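You operate a simulated robot arm through the tools that you are given. There is no shell and no other tool. Be economical: measure what you need, move in short steps, check, and stop when the job is done.

Carry out the task below with a simulated robot arm. There is one attempt and no reset: what you move stays moved.

TASK
Fetch the box labelled "green" from the top of the steel table and set it on the silver blank plate there.
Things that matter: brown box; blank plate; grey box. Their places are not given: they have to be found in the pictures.

It is judged by the outcome, as a careful person would: the job done as asked, and still so three seconds after it is handed in. It fails if anything else is knocked over, pushed out of place, dropped, spilled or broken.

THE ROBOT
A 7-joint arm with a two-finger parallel gripper, fixed in place. Base frame: the origin is at the foot of the arm, x ahead of it, y to its left, z up; the work surface is at about z = 820. Lengths are in mm, angles in degrees, forces in N, time in s.
With the tool pointing down near the work surface it reaches from about 300 to 700 mm from the base axis. Its first joint turns from -66.0 to 66.0 degrees. Payload 1.57 kg.
Tool frame: the origin (TCP) lies between the finger pads and is the grasp point; the fingertips stand 30 mm ahead of it; z points along the fingers, y is the line along which they close. The gripper opens to 110 mm. The fingers are 24 mm wide and 12 mm thick; the gripper's body (48 by 112 mm) begins 78 mm behind the TCP.
Orientation is that of the tool frame in the base frame, as [roll, pitch, yaw] about the fixed x, y, z axes, in that order (R = Rz(yaw) Ry(pitch) Rx(roll)). With the fingers straight down and closing along the base's y, the tool's x points along the base's -x, its y along +y and its z along -z.

THE INTERFACE
- The arm moves only by the tool arm_command. Its argument "commands" is a list of rows, each a list of 7 numbers: the shift along the base's x, y, z in mm, then the turn, a rotation vector about the base's x, y, z in degrees, then the gripper command, from -1 (shut) to 1 (fully open), values between in proportion. In form: [[tx, ty, tz, wx, wy, wz, grip], ...]. A call has 1 to 8 rows; each row is the pose to reach, as a shift and turn from the pose commanded when the call began. A row lasts 0.2 s, in which the tool goes at most 50 mm and 8.6 degrees; a call with a longer step from one row to the next is refused whole, and so is a gripper value outside its range. A pose out of reach is approached as far as the arm can. The call stops where the force on the tool passes 40 N (or 10 N more than at its start, if that is more) or the arm is blocked; 0.2 s more then pass. The fingers move at their own pace (about 108 mm/s each) and stop on an object; they squeeze with about 23 N. The grip force told is the motor's: it shows also when the fingers shut on nothing. Time passes only in rows, and 0.2 s behind the last, so rows that repeat a pose let the fingers close. It gives the time, the measured TCP pose, the force on the tool (base axes), the opening and the grip force at its end, in the units of the frame above (readings bear some noise).
- Cameras (640 x 400 px; columns grow to the right, rows downward): "scene" is fixed at [155, -382, 1408.2]; the picture's right is [0.86, -0.51, 0.00], its down [-0.26, -0.44, -0.86] and it looks along [0.44, 0.74, -0.51] (base axes); focal length 312 px, centre (320, 200). "wrist" rides on the gripper at [-36, 0, -80] in the tool frame; the picture's right is [0.00, -1.00, 0.00], its down [0.97, 0.00, -0.24] and it looks along [0.24, 0.00, 0.97] (tool axes); focal length 218 px, centre (320, 200).
- capture(camera): a new picture of that camera. No time passes.
- pixel_to_xyz(camera, pixels): for up to 12 pixels [column, row] of the newest picture of that camera ("zoom" is the newest enlarged one), the place [x, y, z] in the base frame of the surface seen there, good to about 2 mm. No time passes.
- close_up(camera, box): a new picture of the part [left, top, right, bottom] of that camera's present view, enlarged. No time passes.
- close_job(): hands the job in; it is judged then, once.

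Work in short steps. Measure before you move; look again where a grasp or a placing could have gone wrong, and mend it. You have 60 turns and 20 pictures in all, the two below and enlarged ones among them. Open the gripper and draw the arm clear of the work before you hand the job in, unless the task says otherwise; then end with one line.

The tools are called as name(argument=value, ...) on one line, values as JSON. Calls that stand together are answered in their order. arm_command: Moves the arm, as the interface text tells. Its arguments: {"type":"object","properties":{"commands":{"type":"array"}},"required":["commands"]} The other tools are called the same way: capture (camera) takes a picture; pixel_to_xyz (camera, pixels) gives the place of the surface under pixels of a picture; close_up (camera, box) takes an enlarged picture of a part of a camera's view; close_job () hands the job in.

At the start:

```text
clock: 0.0
tool_pos: [486.7, -43.0, 1121.8]
ee_rot: [-180.0, 0.1, 179.9]
contact_force: [1.0, 1.2, 0.1]
grip_width: 110.0
grasp_force: 0.1
```

scene: 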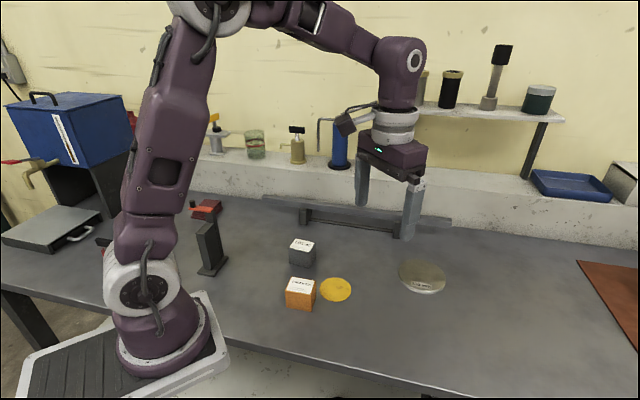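
wrist: 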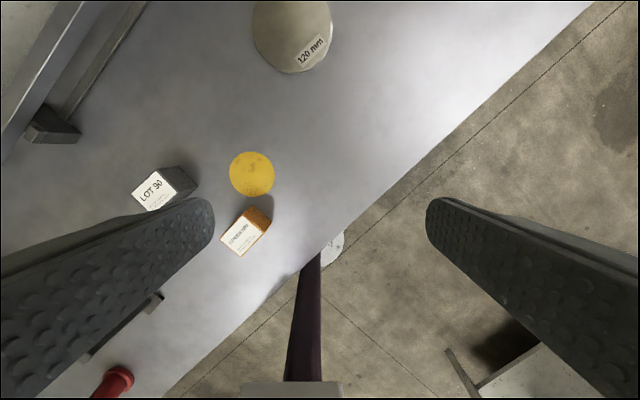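

The pictures show a grey box near (302,252) and a brown/orange box near (300,293), each with a label. I read the labels first and measure the positions.

close_up(camera="scene", box=[270, 225, 370, 325])

close_up(camera="wrist", box=[120, 140, 290, 270])

pixel_to_xyz(camera="scene", pixels=[[302, 244], [301, 285], [336, 290], [422, 276], [400, 277], [445, 277], [422, 262], [422, 291], [291, 243], [314, 242], [286, 289], [315, 282]])

```text
4.00 times, centred on (320, 275) of scene
```

zoom: 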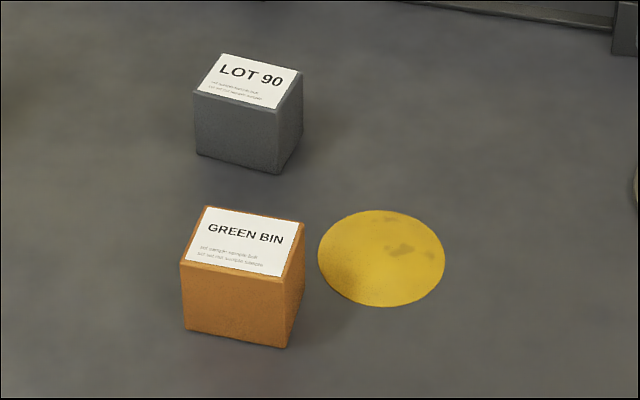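

```text
3.08 times, centred on (205, 205) of wrist
```

zoom: 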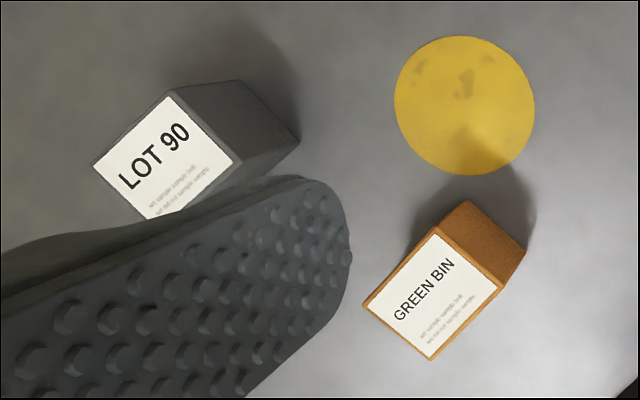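

```text
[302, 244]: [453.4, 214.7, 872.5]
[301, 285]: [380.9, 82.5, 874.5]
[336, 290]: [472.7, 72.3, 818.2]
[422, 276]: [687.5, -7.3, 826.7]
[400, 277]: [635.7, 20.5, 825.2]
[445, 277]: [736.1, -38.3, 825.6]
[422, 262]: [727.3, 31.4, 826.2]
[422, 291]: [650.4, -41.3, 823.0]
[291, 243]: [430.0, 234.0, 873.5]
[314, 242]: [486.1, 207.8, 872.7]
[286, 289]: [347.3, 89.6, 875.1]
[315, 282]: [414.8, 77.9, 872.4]
```

The brown box carries "GREEN BIN", so it is the one to fetch; the silver disc is centred near (687,-5). I measure the box's top corners in the wrist zoom and the plate's rim.

pixel_to_xyz(camera="zoom", pixels=[[438, 236], [497, 289], [432, 356], [369, 304], [432, 297], [467, 203], [524, 252], [98, 165], [170, 98], [238, 160]])

pixel_to_xyz(camera="wrist", pixels=[[292, 20], [255, 20], [331, 20], [290, 71], [260, 50], [325, 50], [252, 2], [333, 2]])

```text
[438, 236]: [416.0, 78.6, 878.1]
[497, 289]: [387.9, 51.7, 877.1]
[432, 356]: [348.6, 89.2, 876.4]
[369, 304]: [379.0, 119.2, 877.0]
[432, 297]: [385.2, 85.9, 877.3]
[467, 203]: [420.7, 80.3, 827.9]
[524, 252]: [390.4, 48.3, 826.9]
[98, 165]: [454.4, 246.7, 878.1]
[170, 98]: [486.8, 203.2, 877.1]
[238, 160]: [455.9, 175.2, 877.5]
```

```text
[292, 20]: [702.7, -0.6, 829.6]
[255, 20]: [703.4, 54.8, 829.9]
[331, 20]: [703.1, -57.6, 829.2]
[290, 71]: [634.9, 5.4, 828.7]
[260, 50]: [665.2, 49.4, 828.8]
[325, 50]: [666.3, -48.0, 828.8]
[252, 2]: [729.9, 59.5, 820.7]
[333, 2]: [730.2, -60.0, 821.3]
```

The brown box's centre is about (383,85), its top is at z≈877, and its short side (~42 mm) runs along about 44°. I move above it with a yaw turn of -46° and partly close the gripper.

arm_command(commands=[[-13, 16, -18, 0, 0, -5.75, 0.6], [-26, 32, -36, 0, 0, -11.5, 0.6], [-39, 48, -54, 0, 0, -17.25, 0.6], [-52, 64, -72, 0, 0, -23, 0.6], [-65, 80, -90, 0, 0, -28.75, 0.6], [-78, 96, -108, 0, 0, -34.5, 0.6], [-91, 112, -126, 0, 0, -40.25, 0.6], [-104, 128, -144, 0, 0, -46, 0.6]])

capture(camera="wrist")

```text
clock: 1.8
tool_pos: [382.2, 87.4, 978.4]
ee_rot: [-180.0, 0.0, 133.8]
contact_force: [-0.7, 0.5, -0.1]
grip_width: 87.9
grasp_force: 0.0
```

```text
15 pictures are left
```

wrist: 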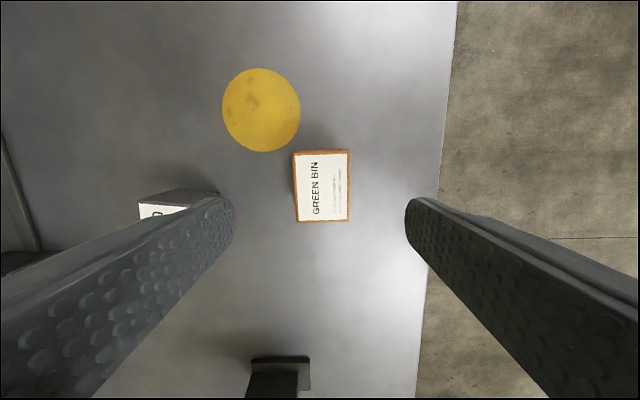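

The box appears square to the fingers at (322,186). I check its edges for centring before descending.

pixel_to_xyz(camera="wrist", pixels=[[296, 154], [347, 152], [348, 218], [299, 219], [322, 186]])

```text
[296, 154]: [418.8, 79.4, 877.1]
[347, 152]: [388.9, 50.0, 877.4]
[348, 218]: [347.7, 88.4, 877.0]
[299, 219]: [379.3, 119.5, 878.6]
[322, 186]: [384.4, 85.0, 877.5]
```

The centre is (383.7,84.3), so I correct by (+1.5,-3) and descend to TCP z≈856.

arm_command(commands=[[1.5, -3, -25, 0, 0, 0, 0.6], [1.5, -3, -50, 0, 0, 0, 0.6], [1.5, -3, -75, 0, 0, 0, 0.6], [1.5, -3, -95, 0, 0, 0, 0.6], [1.5, -3, -110, 0, 0, 0, 0.6], [1.5, -3, -122, 0, 0, 0, 0.6]])

```text
clock: 3.2
tool_pos: [384.7, 83.4, 856.6]
ee_rot: [179.9, 0.0, 134.0]
contact_force: [-0.5, -0.9, -0.4]
grip_width: 87.9
grasp_force: 0.0
```

The arm reached z 856.6 without contact. I close the gripper now.

arm_command(commands=[[0, 0, 0, 0, 0, 0, -1], [0, 0, 0, 0, 0, 0, -1], [0, 0, 0, 0, 0, 0, -1], [0, 0, 0, 0, 0, 0, -1]])

```text
clock: 4.2
tool_pos: [384.0, 83.5, 857.7]
ee_rot: [179.9, 0.0, 134.0]
contact_force: [0.3, 0.3, 0.1]
grip_width: 47.7
grasp_force: 23.2
```

The fingers hold 47.7 mm at 23 N. I lift straight up by 100 mm.

arm_command(commands=[[0, 0, 10, 0, 0, 0, -1], [0, 0, 30, 0, 0, 0, -1], [0, 0, 55, 0, 0, 0, -1], [0, 0, 80, 0, 0, 0, -1], [0, 0, 100, 0, 0, 0, -1], [0, 0, 100, 0, 0, 0, -1]])

capture(camera="scene")

```text
clock: 5.6
tool_pos: [384.3, 83.6, 956.3]
ee_rot: [-179.9, 0.1, 134.0]
contact_force: [0.2, -0.3, 0.1]
grip_width: 0.0
grasp_force: 21.2
```

```text
14 pictures are left
```

scene: 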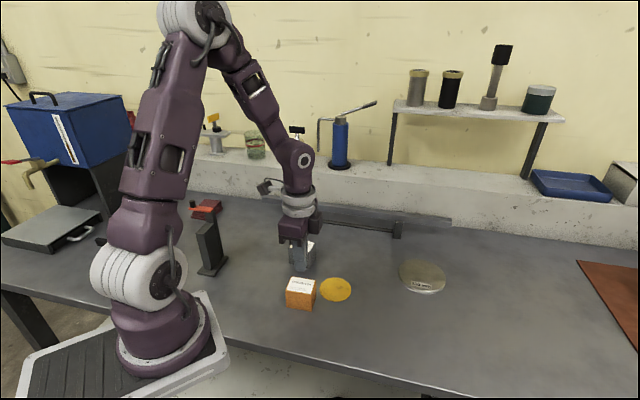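

The opening went to 0 and the box stayed on the table, so it slipped out. I open the gripper and look at the box before a second try.

arm_command(commands=[[0, 0, 20, 0, 0, 0, 0.6], [0, 0, 20, 0, 0, 0, 0.6], [0, 0, 20, 0, 0, 0, 0.6]])

capture(camera="wrist")

close_up(camera="scene", box=[260, 225, 370, 325])

```text
clock: 6.4
tool_pos: [384.2, 83.4, 976.0]
ee_rot: [-179.9, 0.0, 134.0]
contact_force: [-0.1, -0.5, 0.5]
grip_width: 87.7
grasp_force: 0.0
```

```text
13 pictures are left
```

wrist: 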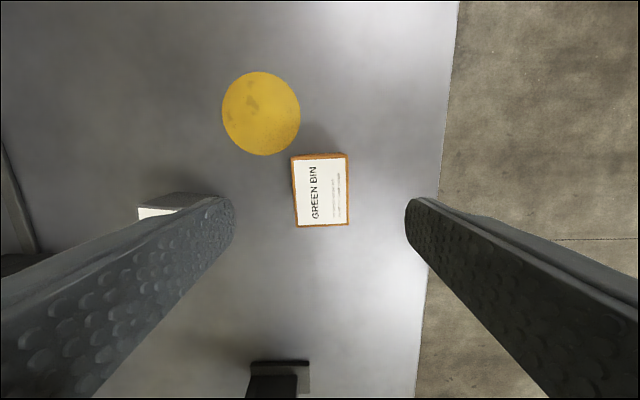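

```text
4.00 times, centred on (315, 275) of scene
```

zoom: 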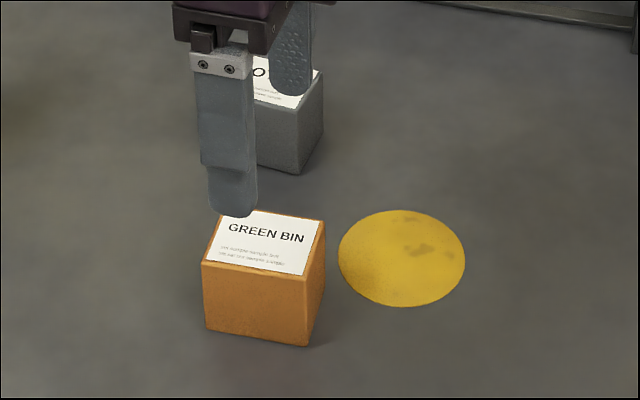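

The box stands where it was, maybe turned a couple of degrees. I measure its corners again.

pixel_to_xyz(camera="wrist", pixels=[[294, 158], [346, 155], [348, 223], [298, 225], [321, 190], [292, 160], [296, 225]])

```text
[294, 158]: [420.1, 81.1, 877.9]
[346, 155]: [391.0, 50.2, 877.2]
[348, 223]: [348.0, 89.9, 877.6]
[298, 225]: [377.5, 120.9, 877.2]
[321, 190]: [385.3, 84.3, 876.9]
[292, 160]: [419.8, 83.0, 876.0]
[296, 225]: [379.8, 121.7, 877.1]
```

The centre is (384.2,85.5) and the short side is at about 46.7°. I turn +2.7°, descend to z≈853 and close, then will lift very slowly while watching force and opening.

arm_command(commands=[[0, 2, -30, 0, 0, 2.7, 0.6], [0, 2, -60, 0, 0, 2.7, 0.6], [0, 2, -90, 0, 0, 2.7, 0.6], [0, 2, -110, 0, 0, 2.7, 0.6], [0, 2, -123, 0, 0, 2.7, 0.6], [0, 2, -123, 0, 0, 2.7, -1], [0, 2, -123, 0, 0, 2.7, -1], [0, 2, -123, 0, 0, 2.7, -1]])

arm_command(commands=[[0, 0, 0, 0, 0, 0, -1], [0, 0, 0, 0, 0, 0, -1], [0, 0, 1, 0, 0, 0, -1], [0, 0, 2, 0, 0, 0, -1], [0, 0, 3, 0, 0, 0, -1], [0, 0, 4, 0, 0, 0, -1], [0, 0, 5, 0, 0, 0, -1], [0, 0, 6, 0, 0, 0, -1]])

capture(camera="wrist")

```text
clock: 8.2
tool_pos: [384.1, 85.0, 854.2]
ee_rot: [179.9, 0.0, 136.8]
contact_force: [-0.3, 0.1, 0.3]
grip_width: 47.9
grasp_force: 22.5
```

```text
clock: 10.0
tool_pos: [384.7, 85.8, 858.9]
ee_rot: [-180.0, 0.0, 136.8]
contact_force: [0.0, 0.6, -2.3]
grip_width: 47.8
grasp_force: 23.2
```

```text
11 pictures are left
```

wrist: 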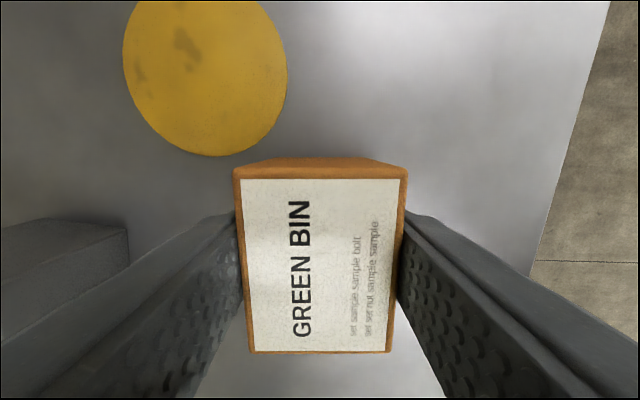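

The force shows -2.3 N on lifting. I check whether the box top rose with the tool.

pixel_to_xyz(camera="wrist", pixels=[[320, 220], [270, 220], [370, 220], [320, 320]])

arm_command(commands=[[0, 0, 1, 0, 0, 0, -1], [0, 0, 2, 0, 0, 0, -1], [0, 0, 3, 0, 0, 0, -1], [0, 0, 4, 0, 0, 0, -1], [0, 0, 5, 0, 0, 0, -1], [0, 0, 6, 0, 0, 0, -1]])

capture(camera="wrist")

pixel_to_xyz(camera="wrist", pixels=[[320, 220], [270, 220], [370, 220], [320, 320]])

```text
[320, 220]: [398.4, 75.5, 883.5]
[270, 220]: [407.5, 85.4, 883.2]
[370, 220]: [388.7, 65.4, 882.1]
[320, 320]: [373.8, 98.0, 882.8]
```

```text
clock: 11.4
tool_pos: [384.1, 85.1, 865.9]
ee_rot: [-180.0, 0.1, 136.7]
contact_force: [-0.1, 0.0, -2.7]
grip_width: 47.7
grasp_force: 23.6
```

```text
10 pictures are left
```

wrist: 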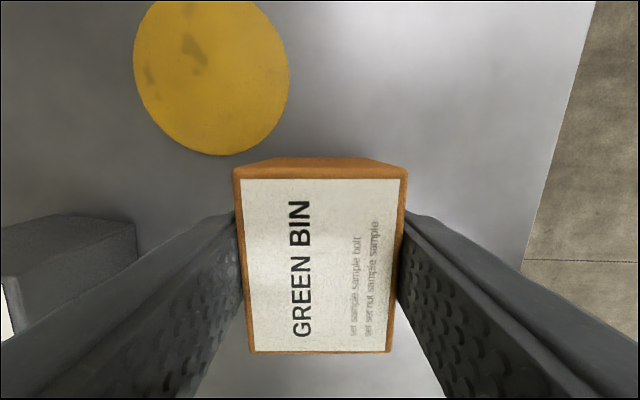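

```text
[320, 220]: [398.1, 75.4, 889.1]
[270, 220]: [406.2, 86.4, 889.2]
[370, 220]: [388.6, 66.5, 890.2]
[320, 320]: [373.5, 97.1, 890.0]
```

The box rises with the tool (top 883→890, load about 2.6 N), so a slow lift holds where the fast one slipped. I lift 14 mm more with gentle ramping.

arm_command(commands=[[0, 0, 1, 0, 0, 0, -1], [0, 0, 3, 0, 0, 0, -1], [0, 0, 5, 0, 0, 0, -1], [0, 0, 7, 0, 0, 0, -1], [0, 0, 9, 0, 0, 0, -1], [0, 0, 11, 0, 0, 0, -1], [0, 0, 13, 0, 0, 0, -1], [0, 0, 14, 0, 0, 0, -1]])

arm_command(commands=[[2, -0.6, 0, 0, 0, 0, -1], [6, -1.8, 0, 0, 0, 0, -1], [12, -3.6, 0, 0, 0, 0, -1], [19, -5.7, 0, 0, 0, 0, -1], [26, -7.8, 0, 0, 0, 0, -1], [32, -9.6, 0, 0, 0, 0, -1], [36, -10.8, 0, 0, 0, 0, -1], [38, -11.4, 0, 0, 0, 0, -1]])

capture(camera="wrist")

pixel_to_xyz(camera="wrist", pixels=[[320, 220], [270, 220], [370, 220], [320, 320]])

```text
clock: 13.2
tool_pos: [384.9, 86.7, 879.4]
ee_rot: [179.9, 0.0, 136.6]
contact_force: [-0.6, -0.5, -3.3]
grip_width: 48.2
grasp_force: 23.0
```

```text
clock: 15.0
tool_pos: [423.0, 73.9, 879.9]
ee_rot: [-179.9, 0.1, 136.7]
contact_force: [-0.2, -1.3, -2.5]
grip_width: 47.7
grasp_force: 22.6
```

```text
9 pictures are left
```

wrist: 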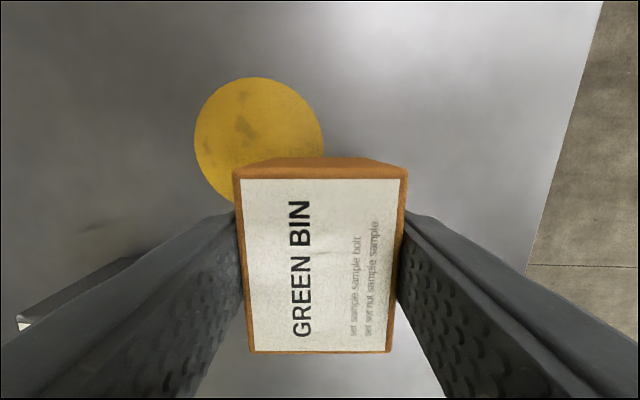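

```text
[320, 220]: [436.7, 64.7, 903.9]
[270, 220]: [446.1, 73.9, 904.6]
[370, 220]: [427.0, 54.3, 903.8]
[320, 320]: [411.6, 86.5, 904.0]
```

No slip: the box looks identical in the fingers, its bottom at ≈847, above the plate's 829. I carry on toward the plate at (684,-3), with 261 mm in x and -77 mm in y to go.

arm_command(commands=[[2, -0.6, 0, 0, 0, 0, -1], [8, -2.4, 0, 0, 0, 0, -1], [17, -5, 0, 0, 0, 0, -1], [27, -8, 0, 0, 0, 0, -1], [37, -11, 0, 0, 0, 0, -1], [46, -13.6, 0, 0, 0, 0, -1], [52, -15.4, 0, 0, 0, 0, -1], [54, -16, 0, 0, 0, 0, -1]])

arm_command(commands=[[2, -0.6, 0, 0, 0, 0, -1], [8, -2.4, 0, 0, 0, 0, -1], [17, -5, 0, 0, 0, 0, -1], [27, -8, 0, 0, 0, 0, -1], [37, -11, 0, 0, 0, 0, -1], [46, -13.6, 0, 0, 0, 0, -1], [52, -15.4, 0, 0, 0, 0, -1], [54, -16, 0, 0, 0, 0, -1]])

arm_command(commands=[[2, -0.6, 0, 0, 0, 0, -1], [8, -2.4, 0, 0, 0, 0, -1], [17, -5, 0, 0, 0, 0, -1], [27, -8, 0, 0, 0, 0, -1], [37, -11, 0, 0, 0, 0, -1], [46, -13.6, 0, 0, 0, 0, -1], [52, -15.4, 0, 0, 0, 0, -1], [54, -16, 0, 0, 0, 0, -1]])

capture(camera="wrist")

pixel_to_xyz(camera="wrist", pixels=[[320, 220], [270, 220], [370, 220], [320, 320]])

```text
clock: 16.8
tool_pos: [476.6, 57.8, 879.8]
ee_rot: [-180.0, -0.1, 136.7]
contact_force: [-0.6, -0.6, -3.5]
grip_width: 48.0
grasp_force: 22.5
```

```text
clock: 18.6
tool_pos: [530.1, 42.9, 879.7]
ee_rot: [180.0, 0.1, 136.7]
contact_force: [0.1, -0.6, -3.7]
grip_width: 47.8
grasp_force: 23.3
```

```text
clock: 20.4
tool_pos: [585.3, 26.8, 878.7]
ee_rot: [-180.0, 0.0, 136.7]
contact_force: [-0.1, 0.5, -3.1]
grip_width: 47.9
grasp_force: 23.5
```

```text
8 pictures are left
```

wrist: 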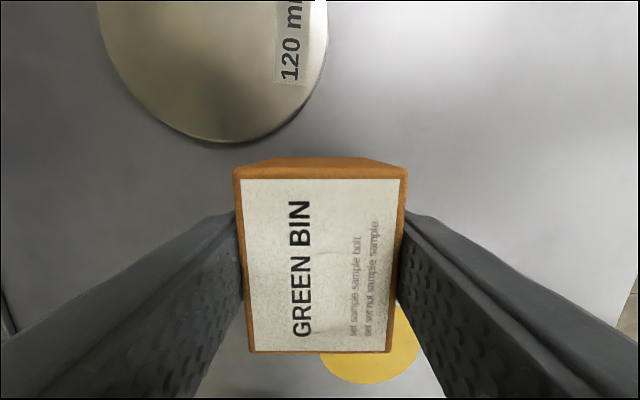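

```text
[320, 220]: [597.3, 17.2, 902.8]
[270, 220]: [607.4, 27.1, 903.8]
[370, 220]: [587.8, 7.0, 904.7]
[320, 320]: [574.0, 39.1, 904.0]
```

The grip is steady and the plate is now near (210,40). I measure its rim to fix the centre.

pixel_to_xyz(camera="wrist", pixels=[[101, 10], [115, 65], [150, 108], [215, 137], [275, 122], [310, 85], [324, 40], [200, 60], [215, 147]])

```text
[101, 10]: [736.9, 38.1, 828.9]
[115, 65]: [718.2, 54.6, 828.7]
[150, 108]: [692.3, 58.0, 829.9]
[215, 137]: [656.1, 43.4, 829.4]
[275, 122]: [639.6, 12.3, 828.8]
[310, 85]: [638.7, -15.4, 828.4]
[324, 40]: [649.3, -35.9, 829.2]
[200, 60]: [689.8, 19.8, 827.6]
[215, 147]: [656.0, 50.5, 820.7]
```

The rim points fit a circle centred at about (696,-1), radius ≈58, top z≈829. I take the box to about (690,0), well inside the plate.

arm_command(commands=[[2, -0.5, 0, 0, 0, 0, -1], [8, -2, 0, 0, 0, 0, -1], [17, -4.4, 0, 0, 0, 0, -1], [27, -7, 0, 0, 0, 0, -1], [37, -9.5, 0, 0, 0, 0, -1], [46, -11.8, 0, 0, 0, 0, -1], [51, -13.1, 0, 0, 0, 0, -1], [53, -13.5, 0, 0, 0, 0, -1]])

arm_command(commands=[[2, -0.5, 0, 0, 0, 0, -1], [8, -2, 0, 0, 0, 0, -1], [17, -4.4, 0, 0, 0, 0, -1], [27, -7, 0, 0, 0, 0, -1], [37, -9.5, 0, 0, 0, 0, -1], [46, -11.8, 0, 0, 0, 0, -1], [50, -13, 0, 0, 0, 0, -1], [52, -13.3, 0, 0, 0, 0, -1]])

capture(camera="wrist")

pixel_to_xyz(camera="wrist", pixels=[[320, 220], [270, 220], [370, 220], [320, 320]])

```text
clock: 22.2
tool_pos: [638.8, 12.1, 879.2]
ee_rot: [-180.0, 0.0, 136.7]
contact_force: [0.6, 0.5, -4.0]
grip_width: 47.9
grasp_force: 23.0
```

```text
clock: 24.0
tool_pos: [689.2, -0.1, 879.5]
ee_rot: [180.0, 0.0, 136.6]
contact_force: [0.1, 0.3, -3.0]
grip_width: 48.0
grasp_force: 23.3
```

```text
7 pictures are left
```

wrist: 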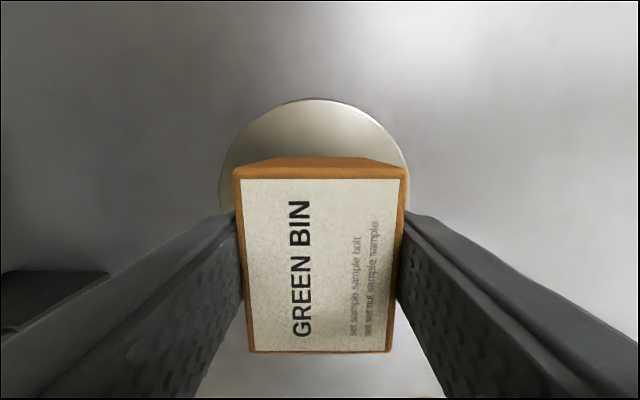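

```text
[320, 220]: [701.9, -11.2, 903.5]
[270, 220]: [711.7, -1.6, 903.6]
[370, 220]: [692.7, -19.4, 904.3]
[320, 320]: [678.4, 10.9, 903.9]
```

The box is over the plate with its bottom at ≈847, about 18 mm up. I lower slowly and watch for the load to vanish.

arm_command(commands=[[0, 0, -2, 0, 0, 0, -1], [0, 0, -4, 0, 0, 0, -1], [0, 0, -7, 0, 0, 0, -1], [0, 0, -10, 0, 0, 0, -1], [0, 0, -12, 0, 0, 0, -1], [0, 0, -14, 0, 0, 0, -1], [0, 0, -15, 0, 0, 0, -1], [0, 0, -16, 0, 0, 0, -1]])

arm_command(commands=[[0, 0, -0.5, 0, 0, 0, -1], [0, 0, -1, 0, 0, 0, -1], [0, 0, -1, 0, 0, 0, -1]])

```text
clock: 25.8
tool_pos: [688.4, -0.7, 863.1]
ee_rot: [-180.0, 0.0, 136.7]
contact_force: [0.1, 0.0, -4.0]
grip_width: 47.8
grasp_force: 23.5
```

```text
clock: 26.6
tool_pos: [690.0, -1.1, 862.7]
ee_rot: [180.0, 0.0, 136.7]
contact_force: [-0.5, 0.5, -3.2]
grip_width: 47.9
grasp_force: 23.3
```

The load is still about -3 N, so it is not yet touching. I lower further in half-millimetre steps.

arm_command(commands=[[0, 0, -0.5, 0, 0, 0, -1], [0, 0, -1, 0, 0, 0, -1], [0, 0, -1, 0, 0, 0, -1]])

arm_command(commands=[[0, 0, -0.5, 0, 0, 0, -1], [0, 0, -1, 0, 0, 0, -1], [0, 0, -1, 0, 0, 0, -1]])

```text
clock: 27.4
tool_pos: [689.7, 0.7, 861.1]
ee_rot: [179.9, 0.0, 136.7]
contact_force: [0.3, 0.5, -1.8]
grip_width: 47.6
grasp_force: 22.8
```

```text
clock: 28.2
tool_pos: [689.4, -0.3, 862.2]
ee_rot: [180.0, 0.1, 136.7]
contact_force: [-5.0, 0.4, 17.7]
grip_width: 48.1
grasp_force: 23.7
```

Contact: +17.7 N. I ease up 0.8 mm, then open the fingers in place.

arm_command(commands=[[0, 0, 0.8, 0, 0, 0, -1], [0, 0, 0.8, 0, 0, 0, -1], [0, 0, 0.8, 0, 0, 0, 0.1], [0, 0, 0.8, 0, 0, 0, 0.6], [0, 0, 0.8, 0, 0, 0, 0.6], [0, 0, 0.8, 0, 0, 0, 0.6]])

capture(camera="wrist")

```text
clock: 29.6
tool_pos: [688.6, 0.2, 860.4]
ee_rot: [180.0, 0.0, 136.7]
contact_force: [-0.1, -0.7, 0.4]
grip_width: 87.9
grasp_force: 0.1
```

```text
6 pictures are left
```

wrist: 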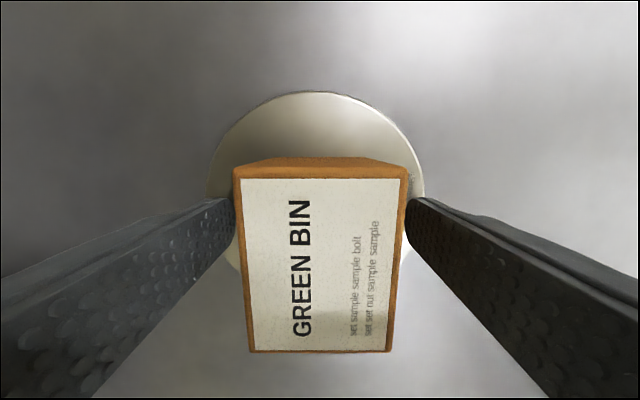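

The box stands free and the fingers are clear of it. I rise straight up and draw back, then check.

arm_command(commands=[[0, 0, 15, 0, 0, 0, 0.6], [0, 0, 40, 0, 0, 0, 0.6], [0, 0, 75, 0, 0, 0, 0.6], [0, 0, 110, 0, 0, 0, 0.6], [-30, 0, 140, 0, 0, 0, 0.6], [-65, 0, 160, 0, 0, 0, 0.6], [-100, 0, 180, 0, 0, 0, 0.6], [-130, 0, 190, 0, 0, 0, 0.6]])

capture(camera="scene")

close_up(camera="scene", box=[370, 220, 470, 310])

```text
clock: 31.4
tool_pos: [560.2, -0.8, 1050.7]
ee_rot: [180.0, 0.0, 136.7]
contact_force: [0.3, -0.1, 0.1]
grip_width: 87.8
grasp_force: 0.1
```

```text
5 pictures are left
```

scene: 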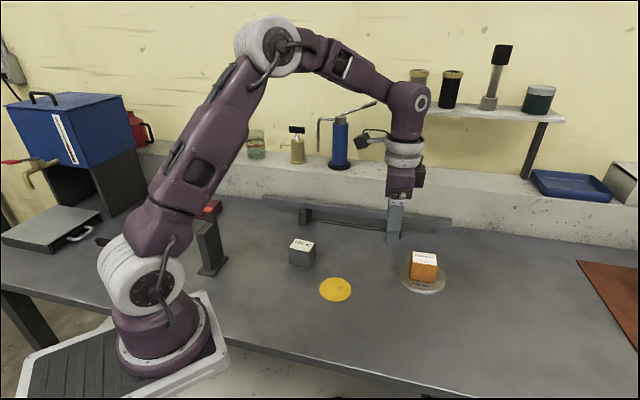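

```text
4.44 times, centred on (420, 265) of scene
```

zoom: 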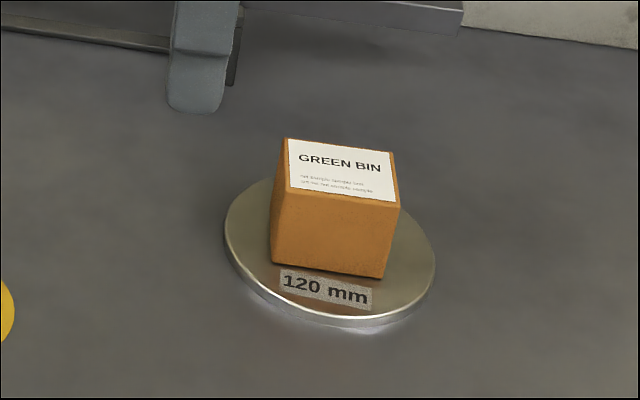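

The "GREEN BIN" box stands flat and wholly on the silver plate, nothing else has moved, and the arm is clear. I hand the job in.

close_job()

```text
The job is handed in.
```

The brown box labelled "GREEN BIN" is on the silver blank plate, standing flat, with nothing else moved; it slipped from the gripper on the first lift without being dropped, and a slower second lift held.
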